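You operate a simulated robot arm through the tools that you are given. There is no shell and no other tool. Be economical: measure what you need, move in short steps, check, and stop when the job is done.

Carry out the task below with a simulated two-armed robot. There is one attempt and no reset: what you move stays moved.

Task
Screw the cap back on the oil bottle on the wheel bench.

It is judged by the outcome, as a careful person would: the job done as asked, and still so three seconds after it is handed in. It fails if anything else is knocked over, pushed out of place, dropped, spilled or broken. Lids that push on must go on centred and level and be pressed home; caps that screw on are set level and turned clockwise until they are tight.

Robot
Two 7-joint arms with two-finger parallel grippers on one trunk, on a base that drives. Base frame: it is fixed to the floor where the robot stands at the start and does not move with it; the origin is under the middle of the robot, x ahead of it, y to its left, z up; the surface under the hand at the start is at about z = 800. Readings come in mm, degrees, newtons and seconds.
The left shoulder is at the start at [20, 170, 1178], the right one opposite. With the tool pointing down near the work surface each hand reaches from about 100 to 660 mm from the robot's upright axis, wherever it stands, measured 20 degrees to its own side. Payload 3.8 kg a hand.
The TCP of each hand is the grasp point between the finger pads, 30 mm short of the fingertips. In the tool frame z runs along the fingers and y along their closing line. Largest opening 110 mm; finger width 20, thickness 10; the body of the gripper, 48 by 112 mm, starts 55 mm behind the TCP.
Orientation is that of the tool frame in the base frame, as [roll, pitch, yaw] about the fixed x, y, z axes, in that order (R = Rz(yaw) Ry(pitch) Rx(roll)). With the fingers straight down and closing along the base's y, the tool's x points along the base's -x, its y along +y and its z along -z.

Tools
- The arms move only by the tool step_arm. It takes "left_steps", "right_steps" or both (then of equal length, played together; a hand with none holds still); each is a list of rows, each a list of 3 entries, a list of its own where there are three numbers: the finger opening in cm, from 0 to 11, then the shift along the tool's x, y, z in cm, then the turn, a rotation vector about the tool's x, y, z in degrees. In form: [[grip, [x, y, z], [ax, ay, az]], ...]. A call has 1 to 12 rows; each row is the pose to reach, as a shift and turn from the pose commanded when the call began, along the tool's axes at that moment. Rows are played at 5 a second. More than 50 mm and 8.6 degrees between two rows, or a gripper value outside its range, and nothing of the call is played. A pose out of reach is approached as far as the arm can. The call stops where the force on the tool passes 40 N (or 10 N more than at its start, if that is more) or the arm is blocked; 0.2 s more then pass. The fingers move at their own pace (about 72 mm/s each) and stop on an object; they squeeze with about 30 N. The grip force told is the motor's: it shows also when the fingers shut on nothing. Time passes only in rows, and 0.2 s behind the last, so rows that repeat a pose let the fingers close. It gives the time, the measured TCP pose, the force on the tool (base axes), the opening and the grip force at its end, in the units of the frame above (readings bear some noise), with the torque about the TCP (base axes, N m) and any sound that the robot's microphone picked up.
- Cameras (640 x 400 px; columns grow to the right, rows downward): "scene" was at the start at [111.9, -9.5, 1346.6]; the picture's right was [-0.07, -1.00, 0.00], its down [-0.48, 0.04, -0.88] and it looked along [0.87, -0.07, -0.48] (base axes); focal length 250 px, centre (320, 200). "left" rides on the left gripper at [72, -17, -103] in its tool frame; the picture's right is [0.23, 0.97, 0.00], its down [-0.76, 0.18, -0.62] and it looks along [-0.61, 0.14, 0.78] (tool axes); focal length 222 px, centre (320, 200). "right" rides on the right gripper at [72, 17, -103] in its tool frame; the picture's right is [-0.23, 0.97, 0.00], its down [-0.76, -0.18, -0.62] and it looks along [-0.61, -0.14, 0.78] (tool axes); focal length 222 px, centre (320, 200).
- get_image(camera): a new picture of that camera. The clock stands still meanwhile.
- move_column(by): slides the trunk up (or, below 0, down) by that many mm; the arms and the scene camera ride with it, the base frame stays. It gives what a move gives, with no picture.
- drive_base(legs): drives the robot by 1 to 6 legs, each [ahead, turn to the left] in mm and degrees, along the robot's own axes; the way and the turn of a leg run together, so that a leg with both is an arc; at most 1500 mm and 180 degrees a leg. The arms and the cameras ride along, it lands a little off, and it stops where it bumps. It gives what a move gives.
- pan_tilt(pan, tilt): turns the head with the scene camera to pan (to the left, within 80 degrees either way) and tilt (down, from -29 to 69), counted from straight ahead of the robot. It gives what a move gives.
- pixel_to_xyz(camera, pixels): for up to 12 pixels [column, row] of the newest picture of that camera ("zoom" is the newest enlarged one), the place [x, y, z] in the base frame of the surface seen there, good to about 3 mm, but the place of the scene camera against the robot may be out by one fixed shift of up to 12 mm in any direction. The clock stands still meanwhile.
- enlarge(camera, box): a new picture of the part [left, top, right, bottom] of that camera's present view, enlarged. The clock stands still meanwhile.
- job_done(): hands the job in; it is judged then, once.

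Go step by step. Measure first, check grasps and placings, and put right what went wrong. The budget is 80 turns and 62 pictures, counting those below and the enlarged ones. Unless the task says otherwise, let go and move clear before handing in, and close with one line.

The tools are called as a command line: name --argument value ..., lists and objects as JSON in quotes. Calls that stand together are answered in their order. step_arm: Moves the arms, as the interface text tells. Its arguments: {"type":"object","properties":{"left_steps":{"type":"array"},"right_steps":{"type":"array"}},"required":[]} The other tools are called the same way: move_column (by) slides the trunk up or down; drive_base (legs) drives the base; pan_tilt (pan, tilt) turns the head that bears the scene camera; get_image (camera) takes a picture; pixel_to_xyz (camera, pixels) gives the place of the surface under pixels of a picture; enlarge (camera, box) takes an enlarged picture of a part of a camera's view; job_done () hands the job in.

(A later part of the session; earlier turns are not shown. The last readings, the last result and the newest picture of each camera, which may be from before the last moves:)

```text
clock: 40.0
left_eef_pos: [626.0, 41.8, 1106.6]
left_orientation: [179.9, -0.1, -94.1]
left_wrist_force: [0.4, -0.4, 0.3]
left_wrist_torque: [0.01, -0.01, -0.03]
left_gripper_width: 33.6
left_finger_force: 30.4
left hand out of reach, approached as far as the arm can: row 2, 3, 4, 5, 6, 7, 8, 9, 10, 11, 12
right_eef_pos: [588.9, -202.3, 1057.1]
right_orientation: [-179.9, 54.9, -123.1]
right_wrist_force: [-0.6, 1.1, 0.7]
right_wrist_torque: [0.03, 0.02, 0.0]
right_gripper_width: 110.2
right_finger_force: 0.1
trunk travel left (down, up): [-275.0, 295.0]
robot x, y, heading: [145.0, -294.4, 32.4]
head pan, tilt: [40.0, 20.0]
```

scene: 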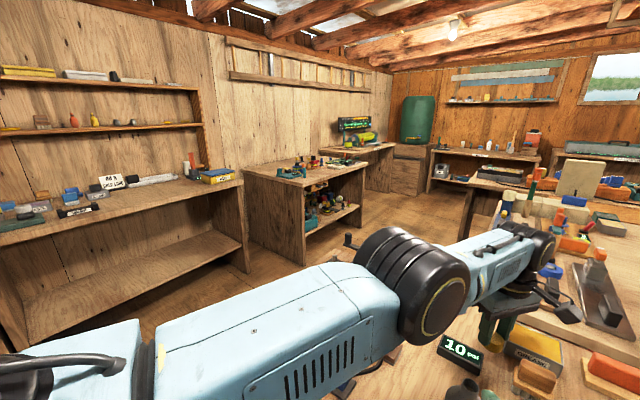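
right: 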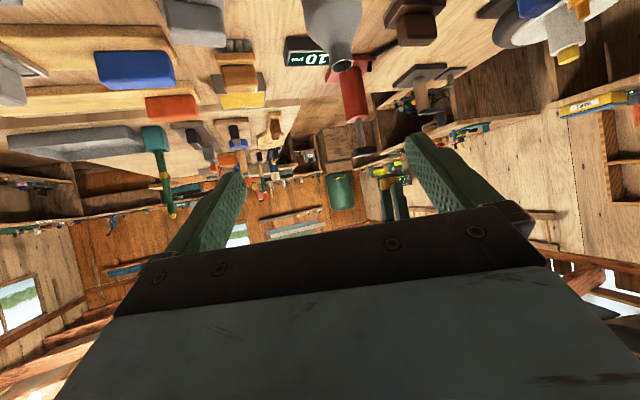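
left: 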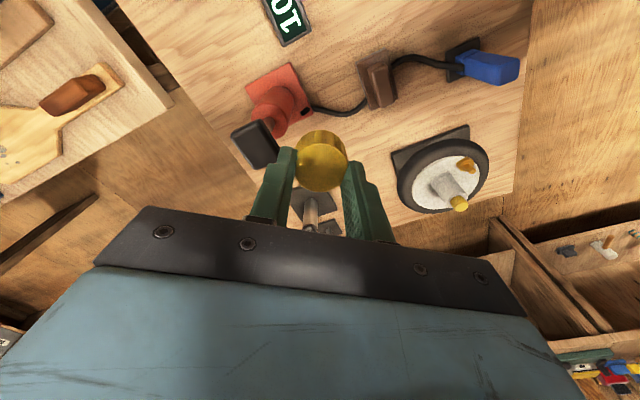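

Downward motion is the one direction that gained a little bend. I will lower about 200 mm on a chord that also comes inwards, staying clear of the bottle.

step_arm --left_steps '[[3, [0, 0, 2], [0, 0, 0]], [3, [0, 0, 4], [0, 0, 0]], [3, [0.2, 0.5, 6], [0, 0, 0]], [3, [0.4, 1, 8], [0, 0, 0]], [3, [0.6, 1.5, 10], [0, 0, 0]], [3, [0.8, 2, 12], [0, 0, 0]], [3, [1, 2.5, 14], [0, 0, 0]], [3, [1.2, 3, 15.5], [0, 0, 0]], [3, [1.4, 3.6, 17], [0, 0, 0]], [3, [1.6, 4.2, 18], [0, 0, 0]], [3, [1.8, 4.8, 19], [0, 0, 0]], [3, [2.0, 5.2, 20], [0, 0, 0]]]'

get_image --camera "left"

```text
clock: 42.6
left_eef_pos: [630.9, 38.2, 900.7]
left_orientation: [179.8, -0.1, -94.1]
left_wrist_force: [1.0, -0.3, 0.9]
left_wrist_torque: [0.03, 0.01, -0.01]
left_gripper_width: 33.5
left_finger_force: 30.2
left hand out of reach, approached as far as the arm can: row 1, 2, 3, 4, 5, 6, 7, 8, 9, 10, 11, 12
right_eef_pos: [588.7, -203.4, 1057.0]
right_orientation: [-180.0, 55.0, -123.1]
right_wrist_force: [0.9, -0.7, -0.5]
right_wrist_torque: [-0.01, 0.04, 0.0]
right_gripper_width: 109.8
right_finger_force: 0.3
trunk travel left (down, up): [-275.0, 295.0]
robot x, y, heading: [138.8, -293.2, 32.3]
head pan, tilt: [40.0, 20.0]
```

```text
33 pictures are left
```

left: 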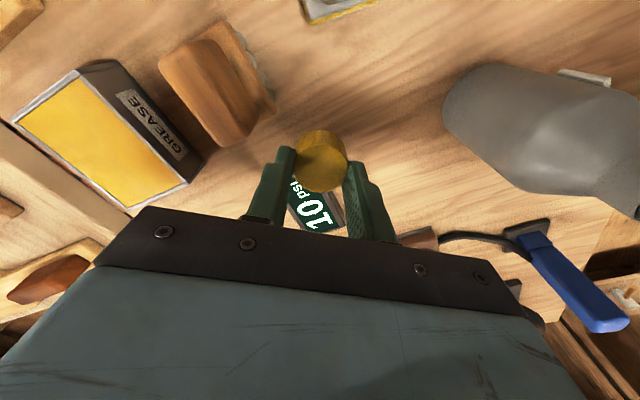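

It is still sliding on a sphere of about 600 mm. To see whether a wrist-pitch limit is what prevents bending, I will raise, pull in, and tilt the fingers outwards by 24° at the same time.

step_arm --left_steps '[[3, [0, 0, -2.5], [0, 0, 0]], [3, [0, 0, -5], [2.9, -1.15, 0]], [3, [0.2, 0.5, -7], [5.8, -2.3, 0]], [3, [0.6, 1.4, -9], [8.7, -3.45, 0]], [3, [1.0, 2.5, -10], [11.6, -4.6, 0]], [3, [1.5, 3.7, -10], [14.5, -5.75, 0]], [3, [2, 5, -10], [17.4, -6.9, 0]], [3, [2.5, 6.2, -10], [20.3, -8.05, 0]], [3, [3, 7.4, -10], [22.3, -8.8, 0]]]'

get_image --camera "scene"

```text
clock: 44.6
left_eef_pos: [717.6, 34.6, 999.9]
left_orientation: [-157.5, 8.4, -92.3]
left_wrist_force: [-0.1, -0.2, 0.2]
left_wrist_torque: [0.01, -0.01, -0.02]
left_gripper_width: 33.8
left_finger_force: 29.7
left hand out of reach, approached as far as the arm can: row 2, 3, 4, 5, 6, 7, 8, 9
right_eef_pos: [589.3, -203.7, 1058.8]
right_orientation: [179.9, 55.1, -123.2]
right_wrist_force: [0.1, 0.4, 0.1]
right_wrist_torque: [-0.01, 0.02, -0.03]
right_gripper_width: 109.9
right_finger_force: 0.0
trunk travel left (down, up): [-275.0, 295.0]
robot x, y, heading: [142.9, -293.0, 32.6]
head pan, tilt: [40.0, 20.0]
```

```text
32 pictures are left
```

scene: 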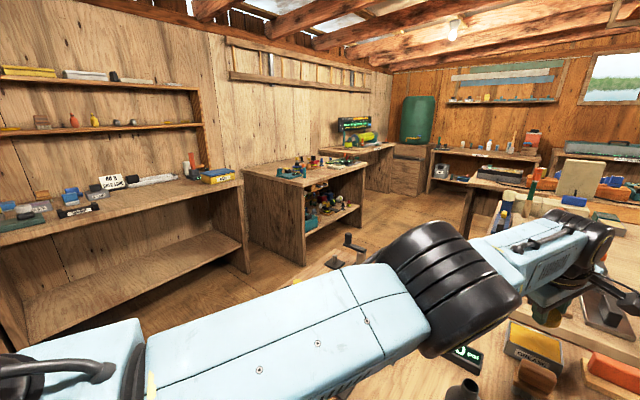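

The elbow stays locked because each pull followed a push past the sphere. I will raise the trunk for clearance, then sweep left along an arc that stays slightly inside the sphere from its first row, and finally pull in.

move_column --by 120

step_arm --left_steps '[[3, [-1.39, 0.57, -0.02], [0, 0, 0]], [3, [-2.77, 1.17, -0.05], [0, 0, 0]], [3, [-4.13, 1.81, -0.1], [0, 0, 0]], [3, [-5.49, 2.48, -0.16], [0, 0, 0]], [3, [-6.84, 3.18, -0.24], [0, 0, 0]], [3, [-8.17, 3.91, -0.33], [0, 0, 0]], [3, [-9.49, 4.67, -0.44], [0, 0, 0]], [3, [-10.81, 5.47, -0.57], [0, 0, 0]], [3, [-10.62, 6.04, -0.85], [0, 0, 0]], [3, [-10.33, 6.89, -1.27], [0, 0, 0]], [3, [-10.04, 7.75, -1.69], [0, 0, 0]], [3, [-9.75, 8.61, -2.11], [0, 0, 0]]]'

```text
clock: 46.1
left_eef_pos: [716.4, 36.7, 1119.3]
left_orientation: [-157.7, 8.5, -92.4]
left_wrist_force: [0.4, -0.6, -0.4]
left_wrist_torque: [0.02, -0.01, 0.0]
left_gripper_width: 33.5
left_finger_force: 30.0
right_eef_pos: [587.7, -202.4, 1178.6]
right_orientation: [-180.0, 55.0, -123.2]
right_wrist_force: [-0.6, -0.2, -0.4]
right_wrist_torque: [-0.02, 0.02, 0.0]
right_gripper_width: 109.8
right_finger_force: 0.0
trunk travel left (down, up): [-395.0, 175.0]
robot x, y, heading: [140.8, -291.7, 32.3]
head pan, tilt: [40.0, 20.0]
```

```text
clock: 48.7
left_eef_pos: [685.5, 154.9, 1120.2]
left_orientation: [-157.7, 8.6, -92.3]
left_wrist_force: [-0.1, -0.4, 0.6]
left_wrist_torque: [0.0, 0.0, 0.01]
left_gripper_width: 33.5
left_finger_force: 30.5
left hand out of reach, approached as far as the arm can: row 2, 3, 4, 5, 6, 7, 8, 9, 10, 11, 12
right_eef_pos: [587.5, -203.4, 1178.6]
right_orientation: [179.9, 55.0, -123.1]
right_wrist_force: [-0.7, -0.2, -0.2]
right_wrist_torque: [-0.02, 0.03, 0.01]
right_gripper_width: 110.0
right_finger_force: 0.0
trunk travel left (down, up): [-395.0, 175.0]
robot x, y, heading: [141.2, -289.2, 32.8]
head pan, tilt: [40.0, 20.0]
```

Moving left keeps the arm straight. I will test right, down and up arcs in one call, always inside the sphere; the row flags will show which direction unlocks it.

step_arm --left_steps '[[3, [1.36, -0.65, 0.05], [0, 0, 0]], [3, [2.73, -1.26, 0.09], [0, 0, 0]], [3, [4.14, -1.83, 0.1], [0, 0, 0]], [3, [4.45, -1.1, 1.39], [0, 0, 0]], [3, [4.82, -0.3, 2.64], [0, 0, 0]], [3, [5.3, 0.78, 4.31], [0, 0, 0]], [3, [5.78, 1.84, 5.98], [0, 0, 0]], [3, [5.43, 0.87, 3.16], [0, 0, 0]], [3, [5.1, -0.12, 0.33], [0, 0, 0]], [3, [4.75, -1.1, -2.49], [0, 0, 0]], [3, [4.46, -2.01, -5.35], [0, 0, 0]], [3, [4.26, -2.74, -8.29], [0, 0, 0]]]'

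```text
clock: 51.3
left_eef_pos: [697.2, 103.5, 1200.4]
left_orientation: [-157.8, 8.5, -92.4]
left_wrist_force: [0.3, 0.1, -0.1]
left_wrist_torque: [0.03, 0.0, 0.02]
left_gripper_width: 33.7
left_finger_force: 30.5
left hand out of reach, approached as far as the arm can: row 6, 7, 8, 9, 10, 11, 12
right_eef_pos: [588.4, -203.2, 1178.5]
right_orientation: [180.0, 55.0, -123.2]
right_wrist_force: [-0.1, 0.4, 1.3]
right_wrist_torque: [0.02, 0.0, -0.01]
right_gripper_width: 109.9
right_finger_force: 0.1
trunk travel left (down, up): [-395.0, 175.0]
robot x, y, heading: [138.7, -291.4, 32.5]
head pan, tilt: [40.0, 20.0]
```

Rows 1 to 5 were reached, so moving right inside the sphere does bend the elbow. I will sweep right with a steadily growing inward pull.

step_arm --left_steps '[[3, [1.41, -0.53, 0.01], [0, 0, 0]], [3, [2.84, -1.01, 0], [0, 0, 0]], [3, [4.32, -1.39, -0.05], [0, 0, 0]], [3, [5.84, -1.68, -0.12], [0, 0, 0]], [3, [7.4, -1.88, -0.23], [0, 0, 0]], [3, [9.01, -2.0, -0.36], [0, 0, 0]], [3, [10.65, -2.03, -0.53], [0, 0, 0]], [3, [12.34, -1.98, -0.73], [0, 0, 0]], [3, [12.75, -1.12, -1.03], [0, 0, 0]], [3, [13.24, -0.09, -1.39], [0, 0, 0]], [3, [13.82, 1.12, -1.81], [0, 0, 0]], [3, [14.48, 2.49, -2.3], [0, 0, 0]]]'

get_image --camera "scene"

```text
clock: 53.9
left_eef_pos: [660.9, -37.8, 1190.4]
left_orientation: [-157.7, 8.5, -92.2]
left_wrist_force: [-1.0, -0.4, -0.8]
left_wrist_torque: [0.0, 0.04, 0.04]
left_gripper_width: 33.7
left_finger_force: 29.8
left hand out of reach, approached as far as the arm can: row 5, 6, 7, 8, 9
right_eef_pos: [588.0, -202.0, 1179.6]
right_orientation: [180.0, 55.0, -123.0]
right_wrist_force: [0.2, -0.6, -0.3]
right_wrist_torque: [-0.03, 0.0, -0.01]
right_gripper_width: 109.9
right_finger_force: 0.0
trunk travel left (down, up): [-395.0, 175.0]
robot x, y, heading: [143.3, -289.2, 32.7]
head pan, tilt: [40.0, 20.0]
```

```text
31 pictures are left
```

scene: 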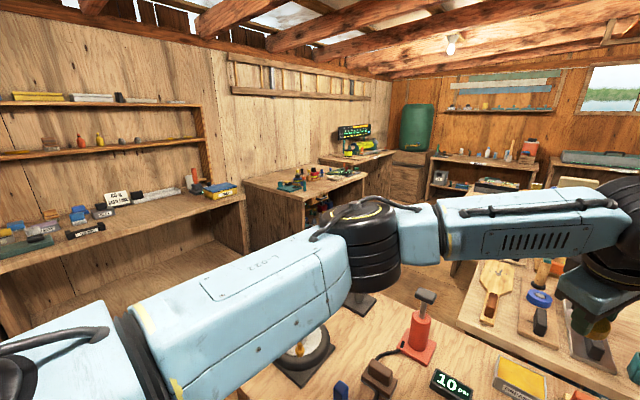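

The elbow has finally bent out sideways and rows 10 to 12 were reached. I will pull further in towards the bottle area and level the tool at the same time.

step_arm --left_steps '[[3, [0.36, 1.43, -0.65], [0, 0, 0]], [3, [0.72, 2.85, -1.3], [0, 0, 0]], [3, [1.08, 4.28, -1.95], [-2.5, 1, 0]], [3, [1.44, 5.71, -2.6], [-5, 2, 0]], [3, [1.8, 7.13, -3.25], [-7.5, 3, 0]], [3, [2.15, 8.56, -3.9], [-10, 4, 0]], [3, [2.51, 10, -4.54], [-12.5, 4.95, 0]], [3, [2.87, 11.4, -5.2], [-15, 5.9, 0]], [3, [3.23, 12.8, -5.84], [-17.5, 6.9, 0]], [3, [3.59, 14.27, -6.49], [-20, 7.9, 0]], [3, [3.59, 14.27, -6.49], [-22.3, 8.8, 0]]]'

get_image --camera "left"

```text
clock: 56.3
left_eef_pos: [503.4, -68.3, 1192.1]
left_orientation: [179.9, -0.2, -94.1]
left_wrist_force: [-0.6, -1.2, -0.2]
left_wrist_torque: [0.02, 0.0, -0.01]
left_gripper_width: 33.5
left_finger_force: 30.2
right_eef_pos: [588.9, -202.3, 1178.3]
right_orientation: [179.9, 55.0, -123.1]
right_wrist_force: [-0.7, 0.5, -0.4]
right_wrist_torque: [-0.01, 0.0, 0.01]
right_gripper_width: 110.1
right_finger_force: 0.0
trunk travel left (down, up): [-395.0, 175.0]
robot x, y, heading: [143.2, -291.7, 32.3]
head pan, tilt: [40.0, 20.0]
```

```text
30 pictures are left
```

left: 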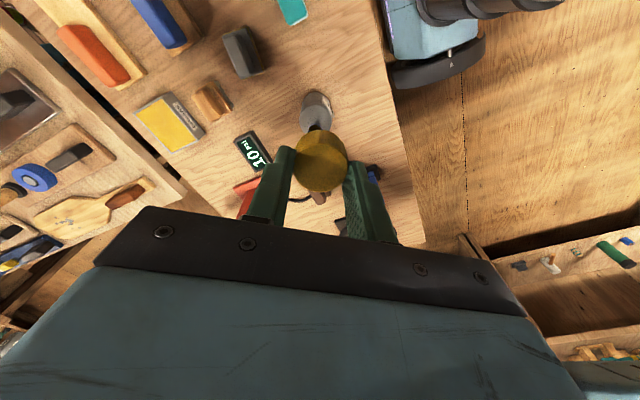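

Both arms are now free. I will move the left hand aside to the left and lower the trunk by 120 mm.

step_arm --left_steps '[[3, [-1.59, 0.96, 0], [0, 0, 0]], [3, [-3.17, 1.93, 0], [0, 0, 0]], [3, [-4.76, 2.89, 0], [0, 0, 0]], [3, [-6.35, 3.86, 0], [0, 0, 0]], [3, [-7.94, 4.82, 0], [0, 0, 0]], [3, [-9.52, 5.78, 0], [0, 0, 0]], [3, [-11.11, 6.75, 0], [0, 0, 0]], [3, [-12.7, 7.71, 0], [0, 0, 0]], [3, [-14.28, 8.68, 0], [0, 0, 0]], [3, [-15.87, 9.64, 0], [0, 0, 0]]]'

move_column --by -120

pan_tilt --pan 0 --tilt 45

```text
clock: 58.5
left_eef_pos: [417.7, 98.8, 1191.9]
left_orientation: [179.8, -0.1, -94.2]
left_wrist_force: [-0.3, 1.0, 0.8]
left_wrist_torque: [-0.01, -0.03, -0.01]
left_gripper_width: 33.6
left_finger_force: 30.1
right_eef_pos: [587.2, -202.4, 1178.7]
right_orientation: [-180.0, 55.0, -123.0]
right_wrist_force: [-0.1, 0.8, 0.0]
right_wrist_torque: [0.0, 0.01, -0.02]
right_gripper_width: 110.1
right_finger_force: 0.1
trunk travel left (down, up): [-395.0, 175.0]
robot x, y, heading: [142.0, -291.1, 32.5]
head pan, tilt: [40.0, 20.0]
```

```text
clock: 60.0
left_eef_pos: [419.0, 96.5, 1070.0]
left_orientation: [180.0, -0.2, -94.0]
left_wrist_force: [-0.4, -0.4, -0.2]
left_wrist_torque: [0.01, -0.03, 0.01]
left_gripper_width: 33.5
left_finger_force: 30.0
right_eef_pos: [587.4, -202.3, 1059.1]
right_orientation: [-180.0, 55.1, -123.1]
right_wrist_force: [0.9, 0.0, -0.5]
right_wrist_torque: [-0.03, -0.01, -0.02]
right_gripper_width: 110.2
right_finger_force: 0.1
trunk travel left (down, up): [-275.0, 295.0]
robot x, y, heading: [138.9, -290.8, 32.6]
head pan, tilt: [40.0, 20.0]
```

```text
clock: 61.1
left_eef_pos: [417.2, 96.9, 1069.7]
left_orientation: [180.0, -0.1, -94.1]
left_wrist_force: [-1.1, -0.3, 0.2]
left_wrist_torque: [0.01, 0.0, 0.0]
left_gripper_width: 33.6
left_finger_force: 29.6
right_eef_pos: [588.9, -203.2, 1057.9]
right_orientation: [180.0, 54.9, -123.1]
right_wrist_force: [-0.1, 0.2, -0.4]
right_wrist_torque: [0.02, -0.01, 0.01]
right_gripper_width: 110.2
right_finger_force: 0.0
trunk travel left (down, up): [-275.0, 295.0]
robot x, y, heading: [142.8, -293.8, 32.5]
head pan, tilt: [0.0, 45.0]
```

Now I will move the right hand sideways to above its pre-grasp point, then part of the way down.

step_arm --right_steps '[[11, [-0.08, 2.25, 0.1], [0, 0, 0]], [11, [-0.15, 4.5, 0.2], [0, 0, 0]], [11, [-0.2, 6.75, 0.3], [0, 0, 0]], [11, [-0.3, 9, 0.4], [0, 0, 0]], [11, [-0.38, 11.25, 0.5], [0, 0, 0]], [11, [-0.45, 13.5, 0.6], [0, 0, 0]], [11, [-0.5, 15.75, 0.75], [0, 0, 0]], [11, [-0.6, 18, 0.86], [0, 0, 0]], [11, [1.9, 18, 2.6], [0, 0, 0]], [11, [4.3, 18, 4.3], [0, 0, 0]]]'

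get_image --camera "right"

get_image --camera "scene"

```text
clock: 63.3
left_eef_pos: [417.6, 96.1, 1070.7]
left_orientation: [179.9, -0.1, -94.0]
left_wrist_force: [-0.1, 0.2, -0.4]
left_wrist_torque: [0.02, -0.03, -0.01]
left_gripper_width: 33.7
left_finger_force: 30.2
right_eef_pos: [444.3, -97.3, 996.4]
right_orientation: [179.9, 55.1, -123.3]
right_wrist_force: [-0.4, 0.3, 0.6]
right_wrist_torque: [0.02, -0.02, 0.02]
right_gripper_width: 110.1
right_finger_force: 0.0
trunk travel left (down, up): [-275.0, 295.0]
robot x, y, heading: [145.0, -289.6, 32.5]
head pan, tilt: [0.0, 45.0]
```

```text
29 pictures are left
```

right: 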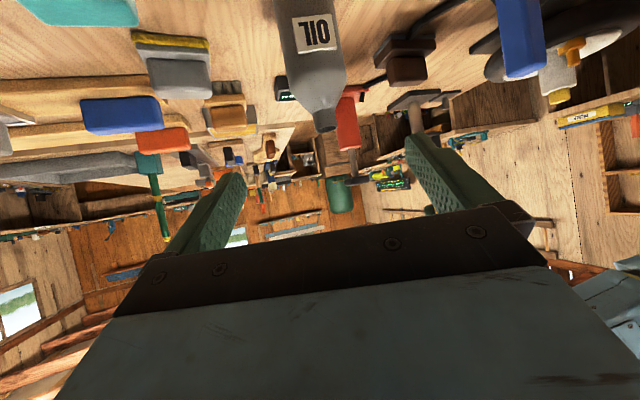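

```text
28 pictures are left
```

scene: 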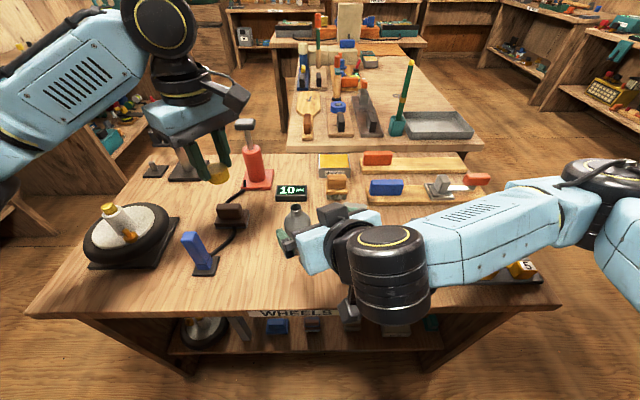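

The bottle sits between the fingers in the right view, with its label facing the palm. I will measure its axis from this close camera.

pixel_to_xyz --camera "right" --pixels '[[325, 122], [316, 120], [334, 120], [325, 129], [313, 90], [285, 50], [336, 50], [310, 70], [312, 12]]'

enlarge --camera "right" --box '[260, 0, 380, 140]'

```text
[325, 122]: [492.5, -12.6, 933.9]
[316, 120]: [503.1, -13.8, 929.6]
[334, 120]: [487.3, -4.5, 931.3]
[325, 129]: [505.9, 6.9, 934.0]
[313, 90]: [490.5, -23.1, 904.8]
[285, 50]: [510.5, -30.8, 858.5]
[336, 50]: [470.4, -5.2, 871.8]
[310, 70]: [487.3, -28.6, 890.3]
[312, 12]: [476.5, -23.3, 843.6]
```

```text
2.86 times, centred on (320, 70) of right
```

zoom: 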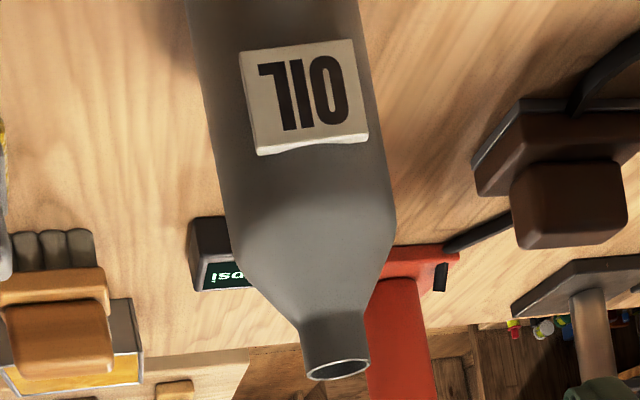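

The bottle axis is at about (499,-4) with the rim at z≈934. I will go to the pre-grasp point with an 8.5 cm opening, then advance along the tool axis and stop a little short to check.

step_arm --right_steps '[[8.5, [2.3, 0.25, 1.7], [0, 0, 0]], [8.5, [4.64, 0.51, 3.45], [0, 0, 0]], [8.5, [4.64, 0.51, 6], [0, 0, 0]], [8.5, [4.64, 0.51, 8.5], [0, 0, 0]], [8.5, [4.64, 0.51, 10.5], [0, 0, 0]], [8.5, [4.64, 0.51, 12], [0, 0, 0]], [8.5, [4.64, 0.51, 12], [0, 0, 0]]]'

get_image --camera "right"

```text
clock: 64.9
left_eef_pos: [419.8, 95.8, 1071.3]
left_orientation: [179.8, -0.1, -94.1]
left_wrist_force: [0.3, 0.7, -0.5]
left_wrist_torque: [0.03, -0.02, 0.0]
left_gripper_width: 33.9
left_finger_force: 29.7
right_eef_pos: [478.5, -33.0, 891.2]
right_orientation: [180.0, 55.1, -123.2]
right_wrist_force: [0.6, -0.4, -0.2]
right_wrist_torque: [-0.02, -0.01, 0.02]
right_gripper_width: 84.9
right_finger_force: 0.1
trunk travel left (down, up): [-275.0, 295.0]
robot x, y, heading: [140.0, -293.0, 32.3]
head pan, tilt: [0.0, 45.0]
```

```text
26 pictures are left
```

right: 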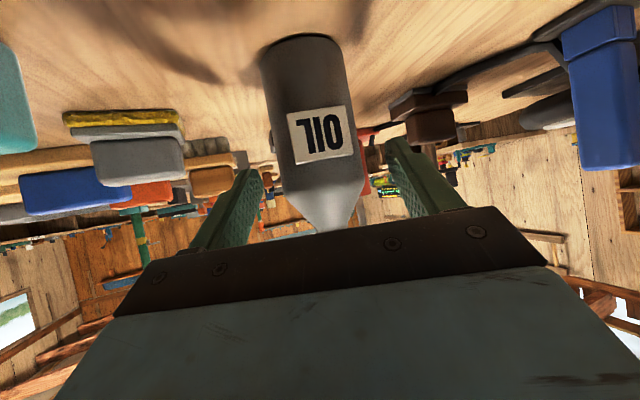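

The bottle is centred between the fingers (column 318 against about 323). I will advance 4 cm and close.

step_arm --right_steps '[[8.5, [0, 0, 2], [0, 0, 0]], [8.5, [0, 0, 4], [0, 0, 0]], [8.5, [0, 0, 4], [0, 0, 0]], [5, [0, 0, 4], [0, 0, 0]], [5, [0, 0, 4], [0, 0, 0]], [5, [0, 0, 4], [0, 0, 0]]]'

get_image --camera "right"

get_image --camera "scene"

pixel_to_xyz --camera "scene" --pixels '[[292, 212], [286, 212], [298, 212], [340, 215], [385, 235], [385, 250], [330, 235], [395, 300], [218, 178], [211, 176], [225, 176]]'

```text
clock: 66.3
left_eef_pos: [418.0, 97.0, 1070.3]
left_orientation: [179.9, -0.1, -94.0]
left_wrist_force: [-0.1, -0.6, 0.2]
left_wrist_torque: [0.01, 0.02, -0.02]
left_gripper_width: 33.6
left_finger_force: 30.6
right_eef_pos: [495.0, -4.6, 869.3]
right_orientation: [-179.8, 54.9, -123.2]
right_wrist_force: [0.0, 0.4, 0.7]
right_wrist_torque: [0.06, -0.01, -0.05]
right_gripper_width: 57.7
right_finger_force: 30.0
trunk travel left (down, up): [-275.0, 295.0]
robot x, y, heading: [141.1, -290.5, 32.5]
head pan, tilt: [0.0, 45.0]
```

```text
25 pictures are left
```

right: 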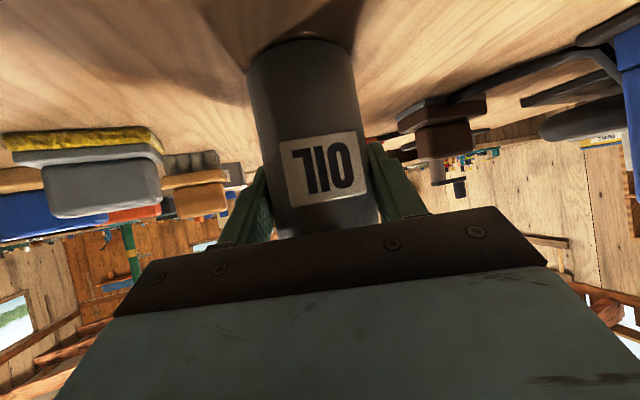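

```text
24 pictures are left
```

scene: 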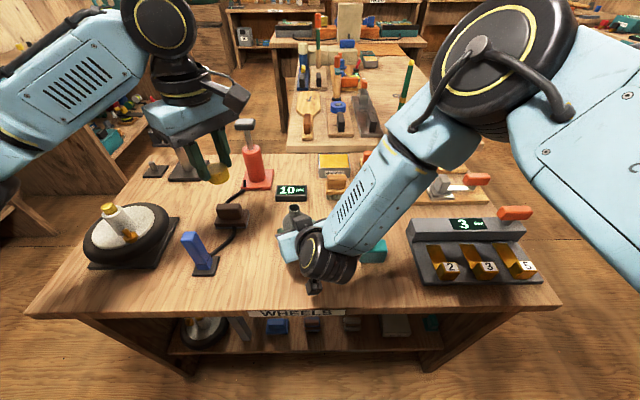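

```text
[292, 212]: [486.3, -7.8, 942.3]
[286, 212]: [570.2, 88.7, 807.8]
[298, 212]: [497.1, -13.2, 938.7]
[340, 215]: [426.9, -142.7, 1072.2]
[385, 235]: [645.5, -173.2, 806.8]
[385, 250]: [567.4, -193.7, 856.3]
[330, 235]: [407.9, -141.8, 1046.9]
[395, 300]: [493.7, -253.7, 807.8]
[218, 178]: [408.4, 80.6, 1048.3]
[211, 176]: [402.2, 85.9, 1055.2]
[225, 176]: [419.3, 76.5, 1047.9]
```

The bottle is gripped (57.7 mm, 30 N) and did not tip. To get the neck position precisely, I will place the left hand about 95 mm on the robot's side of the bottle, turned so its camera looks across the neck.

step_arm --left_steps '[[3, [0.86, 0.09, 0], [0, 0, 7.2]], [3, [1.72, 0.18, 0], [0, 0, 14.4]], [3, [2.58, 0.28, 0], [0, 0, 21.6]], [3, [3.43, 0.37, 0], [0, 0, 28.8]], [3, [4.3, 0.46, 0], [0, 0, 36]], [3, [5.15, 0.55, 0], [0, 0, 43.2]], [3, [6, 0.64, 0], [0, 0, 50.4]], [3, [6.87, 0.73, 0], [0, 0, 57.6]], [3, [7.7, 0.83, 0], [0, 0, 64.8]], [3, [8.6, 0.92, 0], [0, 0, 72]], [3, [9.4, 1, 0], [0, 0, 79.2]], [3, [10.3, 1.1, 0], [0, 0, 86]]]'

get_image --camera "left"

```text
clock: 68.9
left_eef_pos: [399.5, -4.4, 1071.5]
left_orientation: [-180.0, 0.0, 179.9]
left_wrist_force: [-0.3, 0.5, 0.1]
left_wrist_torque: [0.01, 0.03, 0.02]
left_gripper_width: 33.3
left_finger_force: 29.7
right_eef_pos: [495.2, -4.4, 868.3]
right_orientation: [-179.8, 54.8, -123.1]
right_wrist_force: [-0.8, -0.6, -0.4]
right_wrist_torque: [0.01, 0.05, 0.02]
right_gripper_width: 58.0
right_finger_force: 30.2
trunk travel left (down, up): [-275.0, 295.0]
robot x, y, heading: [142.6, -292.3, 32.4]
head pan, tilt: [0.0, 45.0]
```

```text
23 pictures are left
```

left: 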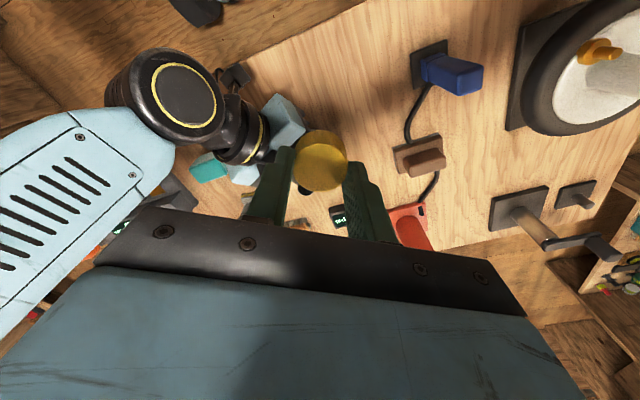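

The neck is hidden below the cap here; directly above the bottle it should show above the cap in the picture. Before going there, I will measure the right forearm for clearance against the left hand's camera.

pixel_to_xyz --camera "scene" --pixels '[[345, 200], [365, 180], [385, 155], [400, 130], [370, 230], [400, 190], [430, 150], [450, 60], [490, 50], [330, 240], [305, 240], [320, 260]]'

pixel_to_xyz --camera "left" --pixels '[[185, 90], [150, 60], [130, 150], [240, 130], [220, 100], [285, 120], [60, 140], [60, 220]]'

```text
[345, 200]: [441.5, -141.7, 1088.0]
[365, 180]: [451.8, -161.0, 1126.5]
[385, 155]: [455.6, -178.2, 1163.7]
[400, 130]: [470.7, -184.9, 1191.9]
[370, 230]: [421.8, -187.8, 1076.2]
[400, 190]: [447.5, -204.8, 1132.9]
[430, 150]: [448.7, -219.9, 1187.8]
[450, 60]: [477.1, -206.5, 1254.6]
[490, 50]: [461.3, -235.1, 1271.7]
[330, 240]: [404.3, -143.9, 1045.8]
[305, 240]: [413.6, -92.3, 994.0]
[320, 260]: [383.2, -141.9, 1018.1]
```

```text
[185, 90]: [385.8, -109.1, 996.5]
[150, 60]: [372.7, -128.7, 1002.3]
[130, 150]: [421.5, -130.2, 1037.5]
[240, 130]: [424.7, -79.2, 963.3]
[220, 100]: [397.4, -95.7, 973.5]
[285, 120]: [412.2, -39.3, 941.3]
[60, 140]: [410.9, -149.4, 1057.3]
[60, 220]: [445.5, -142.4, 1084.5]
```

The right forearm stays about 150 mm from the bottle axis, which is enough. I will keep the present yaw, so screwing clockwise swings the camera away from the right arm, and move directly above the neck.

step_arm --left_steps '[[3, [-3.2, 0.05, 0], [0, 0, 0]], [3, [-6.5, 0.1, 0], [0, 0, 0]], [3, [-9.75, 0.14, 1.5], [0, 0, 0]], [3, [-9.75, 0.14, 3.0], [0, 0, 0]], [3, [-9.75, 0.14, 3.0], [0, 0, 0]]]'

enlarge --camera "left" --box '[220, 60, 420, 200]'

enlarge --camera "scene" --box '[230, 130, 370, 260]'

```text
clock: 70.1
left_eef_pos: [496.5, -4.5, 1041.6]
left_orientation: [-179.9, -0.1, -180.0]
left_wrist_force: [0.9, 1.1, 0.3]
left_wrist_torque: [-0.01, -0.03, -0.02]
left_gripper_width: 33.4
left_finger_force: 29.9
right_eef_pos: [495.6, -5.5, 867.9]
right_orientation: [-179.8, 54.8, -123.1]
right_wrist_force: [0.4, 0.5, 0.0]
right_wrist_torque: [0.03, 0.01, 0.01]
right_gripper_width: 57.5
right_finger_force: 30.4
trunk travel left (down, up): [-275.0, 295.0]
robot x, y, heading: [139.9, -295.1, 32.5]
head pan, tilt: [0.0, 45.0]
```

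```text
2.86 times, centred on (320, 130) of left
```

zoom: 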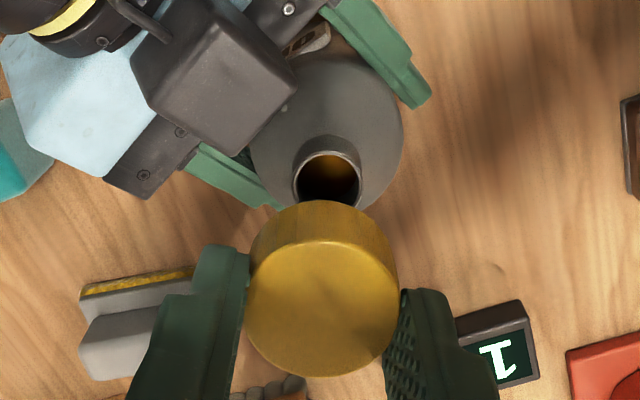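

```text
3.08 times, centred on (300, 195) of scene
```

zoom: 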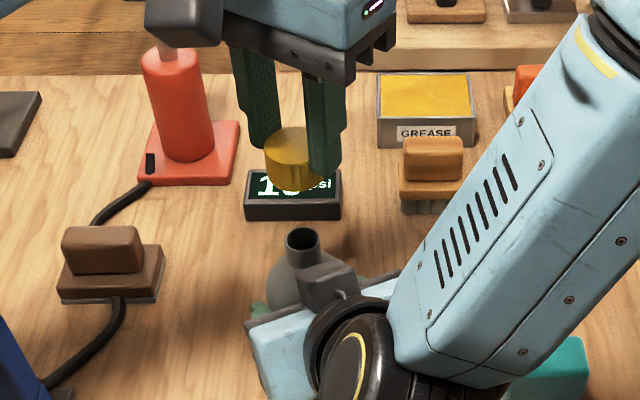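

I can see the neck well in the left zoom at (328,185), and a dark block of the right gripper lies close to it. I will take a left picture and measure both.

get_image --camera "left"

pixel_to_xyz --camera "zoom" --pixels '[[305, 270], [345, 270], [330, 285], [355, 285], [287, 240], [320, 240], [302, 230], [302, 256]]'

pixel_to_xyz --camera "left" --pixels '[[323, 111], [311, 122], [334, 122], [312, 116], [333, 116], [318, 112], [328, 112], [285, 80], [305, 88], [290, 100], [270, 90], [320, 105]]'

```text
20 pictures are left
```

left: 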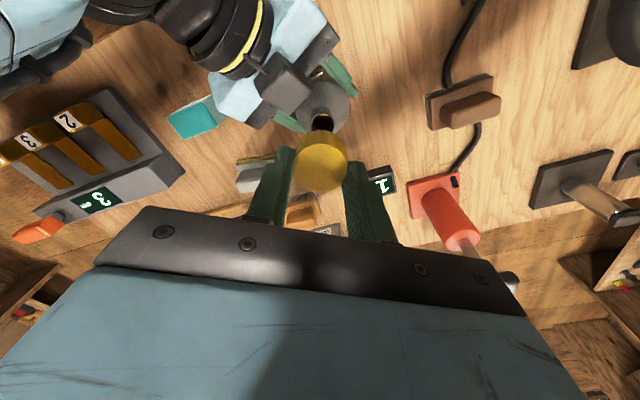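

```text
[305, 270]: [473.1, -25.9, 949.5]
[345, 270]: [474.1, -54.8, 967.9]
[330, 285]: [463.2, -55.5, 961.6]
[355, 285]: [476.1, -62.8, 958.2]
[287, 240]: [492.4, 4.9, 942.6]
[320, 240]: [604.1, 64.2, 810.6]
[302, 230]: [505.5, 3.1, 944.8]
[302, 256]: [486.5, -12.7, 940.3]
```

```text
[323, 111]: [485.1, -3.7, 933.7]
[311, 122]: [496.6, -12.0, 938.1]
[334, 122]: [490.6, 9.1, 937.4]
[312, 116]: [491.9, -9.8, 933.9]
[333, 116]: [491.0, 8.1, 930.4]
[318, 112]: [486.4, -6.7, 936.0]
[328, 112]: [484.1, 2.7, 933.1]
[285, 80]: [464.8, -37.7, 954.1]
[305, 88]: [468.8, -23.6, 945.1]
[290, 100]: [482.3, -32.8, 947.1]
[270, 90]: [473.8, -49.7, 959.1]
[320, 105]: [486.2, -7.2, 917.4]
```

The neck centre is at about (497,-1.5), rim z≈935. The right gripper's block reaches z≈947–959 only 34 mm from the axis, too close to the left fingers, so I will regrip the bottle 22 mm lower and 8 mm further back.

step_arm --right_steps '[[6.8, [0, 0, 0], [0, 0, 0]], [6.8, [0, 0, 0], [0, 0, 0]], [6.8, [1.1, 0, 0.3], [0, 0, 0]], [6.8, [2.26, 0, 0.6], [0, 0, 0]], [6.8, [2.26, 0, 0.6], [0, 0, 0]], [5, [2.26, 0, 0.6], [0, 0, 0]], [5, [2.26, 0, 0.6], [0, 0, 0]], [5, [2.26, 0, 0.6], [0, 0, 0]]]'

get_image --camera "left"

pixel_to_xyz --camera "left" --pixels '[[321, 165], [300, 160], [343, 160], [321, 150], [321, 188], [311, 122], [334, 122], [323, 111], [305, 88], [290, 100], [270, 90], [300, 110]]'

```text
clock: 71.9
left_eef_pos: [497.2, -4.2, 1041.1]
left_orientation: [-179.9, -0.2, 180.0]
left_wrist_force: [-0.5, -0.5, 0.1]
left_wrist_torque: [0.05, 0.03, 0.01]
left_gripper_width: 33.2
left_finger_force: 29.6
right_eef_pos: [484.6, -3.2, 853.8]
right_orientation: [-179.6, 54.7, -123.1]
right_wrist_force: [1.4, -0.1, 0.1]
right_wrist_torque: [0.03, -0.01, -0.04]
right_gripper_width: 56.8
right_finger_force: 30.5
right hand out of reach, approached as far as the arm can: row 3, 4, 5, 6, 7, 8
trunk travel left (down, up): [-275.0, 295.0]
robot x, y, heading: [142.9, -287.6, 32.4]
head pan, tilt: [0.0, 45.0]
```

```text
19 pictures are left
```

left: 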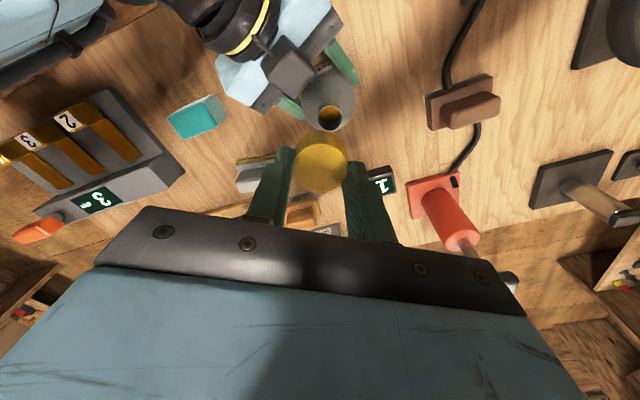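

```text
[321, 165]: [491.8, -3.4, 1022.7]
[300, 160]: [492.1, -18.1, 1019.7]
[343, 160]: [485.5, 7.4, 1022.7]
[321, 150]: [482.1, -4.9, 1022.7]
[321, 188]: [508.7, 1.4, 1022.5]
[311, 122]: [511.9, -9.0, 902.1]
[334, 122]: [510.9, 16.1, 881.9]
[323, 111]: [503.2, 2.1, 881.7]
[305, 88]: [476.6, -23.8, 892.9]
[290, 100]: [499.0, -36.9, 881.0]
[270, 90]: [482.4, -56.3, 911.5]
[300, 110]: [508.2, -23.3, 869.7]
```

The right hand hit a reach limit and slid the bottle roughly 10 mm along the closing line; it still looks upright at (329,117). I will zoom in and measure again.

enlarge --camera "left" --box '[240, 30, 400, 170]'

pixel_to_xyz --camera "left" --pixels '[[319, 118], [341, 118], [318, 115], [342, 114], [330, 105], [325, 106], [336, 106], [290, 62], [305, 75], [290, 88], [275, 75], [318, 68]]'

```text
2.86 times, centred on (320, 100) of left
```

zoom: 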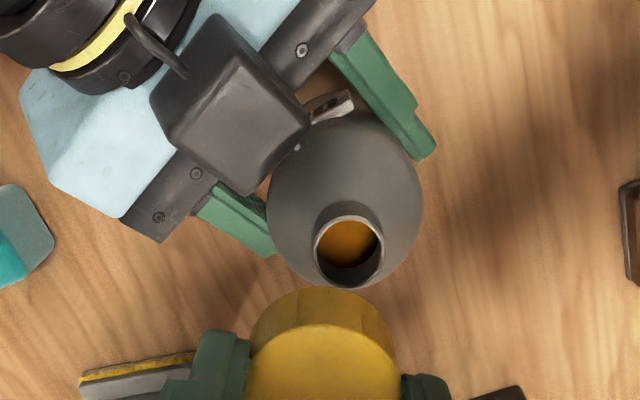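

```text
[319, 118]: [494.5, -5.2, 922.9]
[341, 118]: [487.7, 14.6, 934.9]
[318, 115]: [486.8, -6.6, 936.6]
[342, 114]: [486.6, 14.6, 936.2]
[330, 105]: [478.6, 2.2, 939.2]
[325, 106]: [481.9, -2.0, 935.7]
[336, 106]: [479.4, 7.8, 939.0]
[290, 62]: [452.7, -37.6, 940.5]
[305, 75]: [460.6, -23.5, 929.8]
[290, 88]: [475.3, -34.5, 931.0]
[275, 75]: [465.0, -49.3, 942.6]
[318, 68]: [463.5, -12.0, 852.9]
```

The rim centre is now about (489.5,4), z≈936, and the block is 40 mm away at z≈930–942, which is clear enough. I will shift the cap over it and lower it to about 9 mm above the rim.

step_arm --left_steps '[[3, [0.65, 0.84, 0], [0, 0, 0]], [3, [0.65, 0.84, 2], [0, 0, 0]], [3, [0.65, 0.84, 4], [0, 0, 0]], [3, [0.65, 0.84, 5.6], [0, 0, 0]], [3, [0.65, 0.84, 5.6], [0, 0, 0]]]'

enlarge --camera "left" --box '[240, 60, 400, 200]'

enlarge --camera "scene" --box '[250, 160, 350, 260]'

```text
clock: 73.1
left_eef_pos: [491.2, 4.9, 985.0]
left_orientation: [-179.9, -0.1, -180.0]
left_wrist_force: [0.5, 0.4, -0.9]
left_wrist_torque: [-0.02, -0.02, -0.01]
left_gripper_width: 33.6
left_finger_force: 29.9
right_eef_pos: [484.3, -3.3, 852.4]
right_orientation: [-179.6, 54.7, -123.2]
right_wrist_force: [-2.3, -0.3, -0.4]
right_wrist_torque: [0.05, 0.13, 0.0]
right_gripper_width: 57.1
right_finger_force: 30.1
trunk travel left (down, up): [-275.0, 295.0]
robot x, y, heading: [141.6, -289.7, 32.5]
head pan, tilt: [0.0, 45.0]
```

```text
2.86 times, centred on (320, 130) of left
```

zoom: 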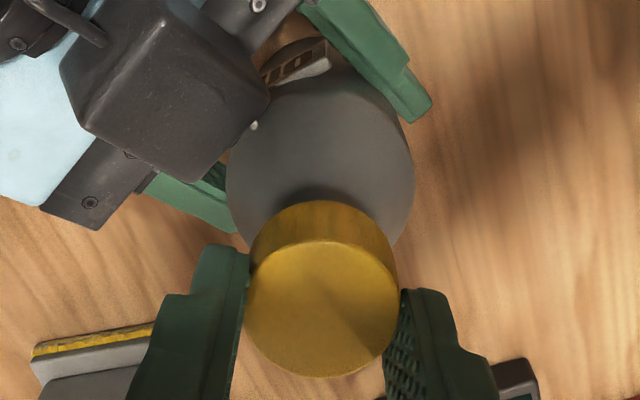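

```text
4.00 times, centred on (300, 210) of scene
```

zoom: 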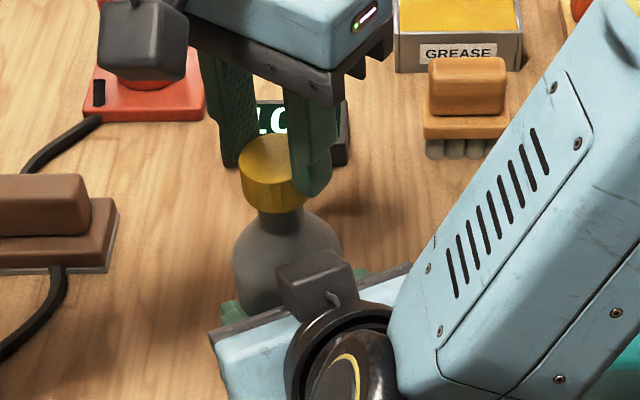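

From the left view the cap and bottle body share the same column (~320). In the scene zoom the neck looks slightly right of the cap, but a finger hides part of it, so I will zoom tighter.

enlarge --camera "scene" --box '[295, 185, 345, 222]'

pixel_to_xyz --camera "zoom" --pixels '[[320, 200], [100, 100], [200, 200], [100, 250], [200, 300], [300, 300], [150, 50], [320, 330]]'

```text
10.81 times, centred on (320, 204) of scene
```

zoom: 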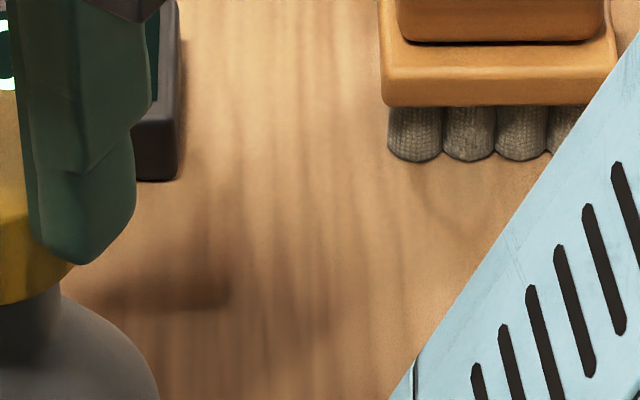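

```text
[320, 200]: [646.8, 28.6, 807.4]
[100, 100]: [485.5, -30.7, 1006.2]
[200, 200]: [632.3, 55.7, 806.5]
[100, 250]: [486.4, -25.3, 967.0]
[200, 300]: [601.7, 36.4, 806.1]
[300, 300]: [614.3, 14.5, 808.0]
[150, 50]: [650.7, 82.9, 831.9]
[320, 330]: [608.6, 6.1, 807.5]
```

That was the wrong window; the cap is near column 287. I will zoom there.

enlarge --camera "scene" --box '[262, 190, 312, 222]'

```text
12.50 times, centred on (287, 206) of scene
```

zoom: 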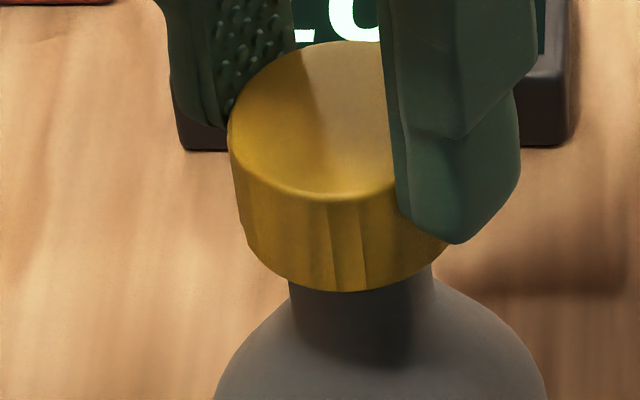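

In this zoom the neck (289–433, centre 361) matches the expected axis of the cap at that depth (~360), so it is aligned. I will lower gently until contact.

step_arm --left_steps '[[3, [0, 0, 0.4], [0, 0, 0]], [3, [0, 0, 0.7], [0, 0, 0]], [3, [0, 0, 0.9], [0, 0, 0]], [3, [0, 0, 1.1], [0, 0, 0]], [3, [0, 0, 1.2], [0, 0, 0]]]'

```text
clock: 74.3
left_eef_pos: [491.4, 3.9, 971.6]
left_orientation: [-179.9, -0.2, 180.0]
left_wrist_force: [-1.5, -3.2, -0.2]
left_wrist_torque: [-0.12, -0.01, 0.02]
left_gripper_width: 33.6
left_finger_force: 30.8
right_eef_pos: [486.1, -4.1, 852.2]
right_orientation: [-179.6, 54.8, -123.1]
right_wrist_force: [2.7, 3.3, -0.5]
right_wrist_torque: [-0.25, 0.32, -0.01]
right_gripper_width: 57.2
right_finger_force: 30.3
trunk travel left (down, up): [-275.0, 295.0]
robot x, y, heading: [141.2, -293.1, 32.6]
head pan, tilt: [0.0, 45.0]
```

The cap is now slightly over the rim with only small side forces (-1.5, -3.2 N), so it is centred within a mm or so. I will ease 1 mm in that direction and press a little further down.

step_arm --left_steps '[[3, [0.05, -0.1, 0.1], [0, 0, 0]], [3, [0.05, -0.1, 0.3], [0, 0, 0]], [3, [0.05, -0.1, 0.5], [0, 0, 0]], [3, [0.05, -0.1, 0.7], [0, 0, 0]]]'

```text
clock: 75.3
left_eef_pos: [491.6, 4.2, 969.6]
left_orientation: [-179.9, 0.3, 179.9]
left_wrist_force: [-7.6, 0.1, 39.9]
left_wrist_torque: [0.0, 0.29, -0.04]
left_gripper_width: 33.9
left_finger_force: 30.3
right_eef_pos: [484.7, -4.4, 853.1]
right_orientation: [-179.5, 54.8, -123.2]
right_wrist_force: [8.1, 8.0, -14.1]
right_wrist_torque: [0.53, 0.44, -0.06]
right_gripper_width: 57.1
right_finger_force: 30.4
trunk travel left (down, up): [-275.0, 295.0]
robot x, y, heading: [138.5, -292.1, 32.5]
head pan, tilt: [0.0, 45.0]
```

Firm contact at z≈969.6 with 40 N, which should be the start of the thread. I will relax the pressure and turn clockwise about 88° with light downward pressure.

step_arm --left_steps '[[3, [0.05, 0, -0.15], [0, 0, 0]], [3, [0.05, 0, -0.15], [0, 0, 8]], [3, [0.05, 0, -0.13], [0, 0, 16]], [3, [0.05, 0, -0.11], [0, 0, 24]], [3, [0.05, 0, -0.09], [0, 0, 32]], [3, [0.05, 0, -0.07], [0, 0, 40]], [3, [0.05, 0, -0.05], [0, 0, 48]], [3, [0.05, 0, -0.03], [0, 0, 56]], [3, [0.05, 0, -0.01], [0, 0, 64]], [3, [0.05, 0, 0.01], [0, 0, 72]], [3, [0.05, 0, 0.03], [0, 0, 80]], [3, [0.05, 0, 0.05], [0, 0, 88]]]'

enlarge --camera "scene" --box '[252, 170, 332, 234]'

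```text
clock: 77.9
left_eef_pos: [489.1, 2.6, 966.2]
left_orientation: [-180.0, 0.1, 91.7]
left_wrist_force: [-4.6, -7.4, 37.5]
left_wrist_torque: [-0.25, 0.23, -0.01]
left_gripper_width: 33.4
left_finger_force: 29.7
right_eef_pos: [484.6, -4.5, 851.7]
right_orientation: [-179.6, 54.6, -123.1]
right_wrist_force: [6.8, 7.6, -15.0]
right_wrist_torque: [-0.28, 0.65, 0.0]
right_gripper_width: 57.1
right_finger_force: 30.1
trunk travel left (down, up): [-275.0, 295.0]
robot x, y, heading: [141.5, -293.4, 32.4]
head pan, tilt: [0.0, 45.0]
```

```text
6.25 times, centred on (292, 202) of scene
```

zoom: 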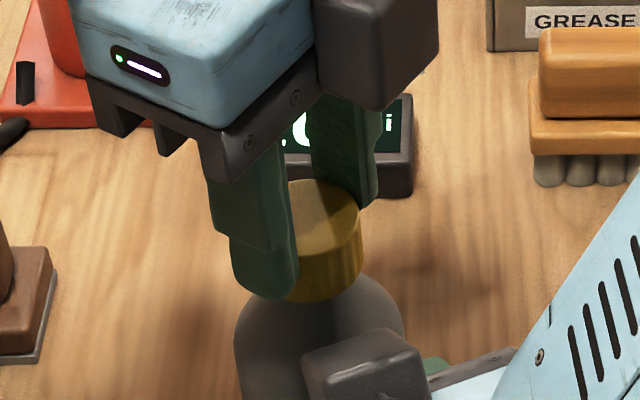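

The cap moved down 3.4 mm with no torque yet, so it is threading. I will continue turning with slightly less pressure while the wrist range lasts.

step_arm --left_steps '[[3, [0, 0, -0.06], [0, 0, 0]], [3, [0, 0, -0.05], [0, 0, 8]], [3, [0, 0, -0.03], [0, 0, 16]], [3, [0, 0, -0.01], [0, 0, 24]], [3, [0, 0, 0.02], [0, 0, 32]], [3, [0, 0, 0.05], [0, 0, 40]], [3, [0, 0, 0.08], [0, 0, 48]], [3, [0, 0, 0.1], [0, 0, 56]]]'

```text
clock: 79.7
left_eef_pos: [489.0, 3.3, 965.7]
left_orientation: [179.9, 0.1, 35.8]
left_wrist_force: [-9.9, -2.2, 35.4]
left_wrist_torque: [-0.04, 0.27, -0.06]
left_gripper_width: 33.5
left_finger_force: 29.9
right_eef_pos: [484.7, -5.0, 852.7]
right_orientation: [-179.5, 54.7, -123.1]
right_wrist_force: [7.7, 3.1, -16.3]
right_wrist_torque: [0.22, 0.64, 0.03]
right_gripper_width: 56.7
right_finger_force: 29.7
trunk travel left (down, up): [-275.0, 295.0]
robot x, y, heading: [140.8, -294.9, 32.7]
head pan, tilt: [0.0, 45.0]
```

The cap is down 4 mm after 144° with still no tightening torque. I will release, lift clear and rotate the wrist back for another stroke.

step_arm --left_steps '[[3, [0, 0, -0.15], [0, 0, 0]], [4.8, [0, 0, -0.15], [0, 0, 0]], [4.8, [0, 0, -0.15], [0, 0, 0]], [4.8, [0, 0, -2], [0, 0, 0]], [4.8, [0, 0, -4], [0, 0, 0]], [4.8, [0, 0, -4], [0, 0, -8.5]], [4.8, [0, 0, -4], [0, 0, -17]], [4.8, [0, 0, -4], [0, 0, -25.5]], [4.8, [0, 0, -4], [0, 0, -34]], [4.8, [0, 0, -4], [0, 0, -42.5]], [4.8, [0, 0, -4], [0, 0, -51]], [4.8, [0, 0, -4], [0, 0, -59.5]]]'

enlarge --camera "scene" --box '[252, 170, 332, 234]'

```text
clock: 82.3
left_eef_pos: [489.1, 3.3, 1003.9]
left_orientation: [-179.9, 0.0, 95.8]
left_wrist_force: [-0.2, 0.6, -0.7]
left_wrist_torque: [0.02, -0.02, 0.01]
left_gripper_width: 47.9
left_finger_force: 0.0
right_eef_pos: [484.1, -3.4, 852.6]
right_orientation: [-179.7, 54.8, -123.1]
right_wrist_force: [-1.1, 1.0, 4.4]
right_wrist_torque: [0.3, -0.05, 0.05]
right_gripper_width: 56.8
right_finger_force: 30.2
trunk travel left (down, up): [-275.0, 295.0]
robot x, y, heading: [142.2, -293.9, 32.6]
head pan, tilt: [0.0, 45.0]
```

```text
6.25 times, centred on (292, 202) of scene
```

zoom: 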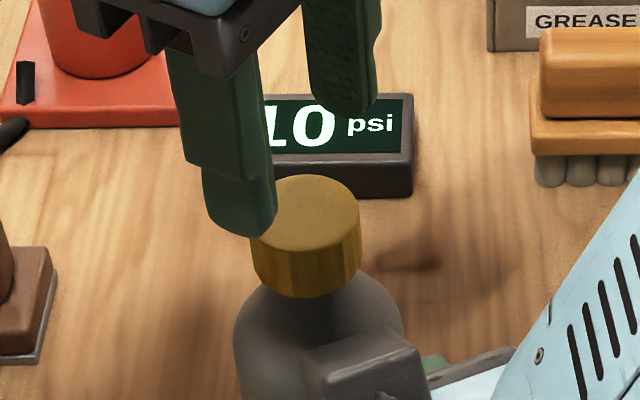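

The cap sits level and centred on the neck. I will rotate the wrist back another 102°.

step_arm --left_steps '[[4.8, [0, 0, 0], [0, 0, -8.5]], [4.8, [0, 0, 0], [0, 0, -17]], [4.8, [0, 0, 0], [0, 0, -25.5]], [4.8, [0, 0, 0], [0, 0, -34]], [4.8, [0, 0, 0], [0, 0, -42.5]], [4.8, [0, 0, 0], [0, 0, -51]], [4.8, [0, 0, 0], [0, 0, -59.5]], [4.8, [0, 0, 0], [0, 0, -68]], [4.8, [0, 0, 0], [0, 0, -76.5]], [4.8, [0, 0, 0], [0, 0, -85]], [4.8, [0, 0, 0], [0, 0, -93.5]], [4.8, [0, 0, 0], [0, 0, -102]]]'

get_image --camera "left"

pixel_to_xyz --camera "left" --pixels '[[320, 140], [320, 145], [320, 150], [320, 155], [305, 145], [335, 145], [320, 165], [320, 130]]'

```text
clock: 84.9
left_eef_pos: [489.8, 3.7, 1005.4]
left_orientation: [179.9, -0.2, -162.3]
left_wrist_force: [-0.7, -0.4, 0.1]
left_wrist_torque: [0.02, 0.01, -0.02]
left_gripper_width: 48.1
left_finger_force: 0.1
right_eef_pos: [484.3, -3.8, 851.7]
right_orientation: [-179.6, 54.8, -123.1]
right_wrist_force: [-1.3, 2.1, 7.7]
right_wrist_torque: [0.46, -0.07, 0.04]
right_gripper_width: 56.8
right_finger_force: 29.8
trunk travel left (down, up): [-275.0, 295.0]
robot x, y, heading: [140.7, -294.6, 32.3]
head pan, tilt: [0.0, 45.0]
```

```text
11 pictures are left
```

left: 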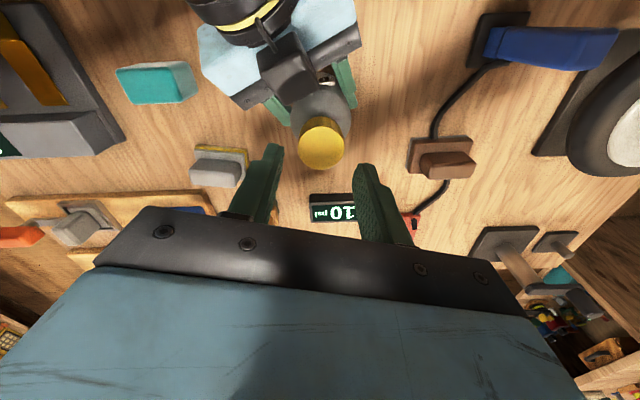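

```text
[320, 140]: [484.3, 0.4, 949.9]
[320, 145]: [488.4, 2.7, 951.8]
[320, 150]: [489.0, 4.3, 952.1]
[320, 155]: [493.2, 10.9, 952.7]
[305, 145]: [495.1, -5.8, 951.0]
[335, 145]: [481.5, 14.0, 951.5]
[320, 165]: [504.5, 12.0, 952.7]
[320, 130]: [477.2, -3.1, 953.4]
```

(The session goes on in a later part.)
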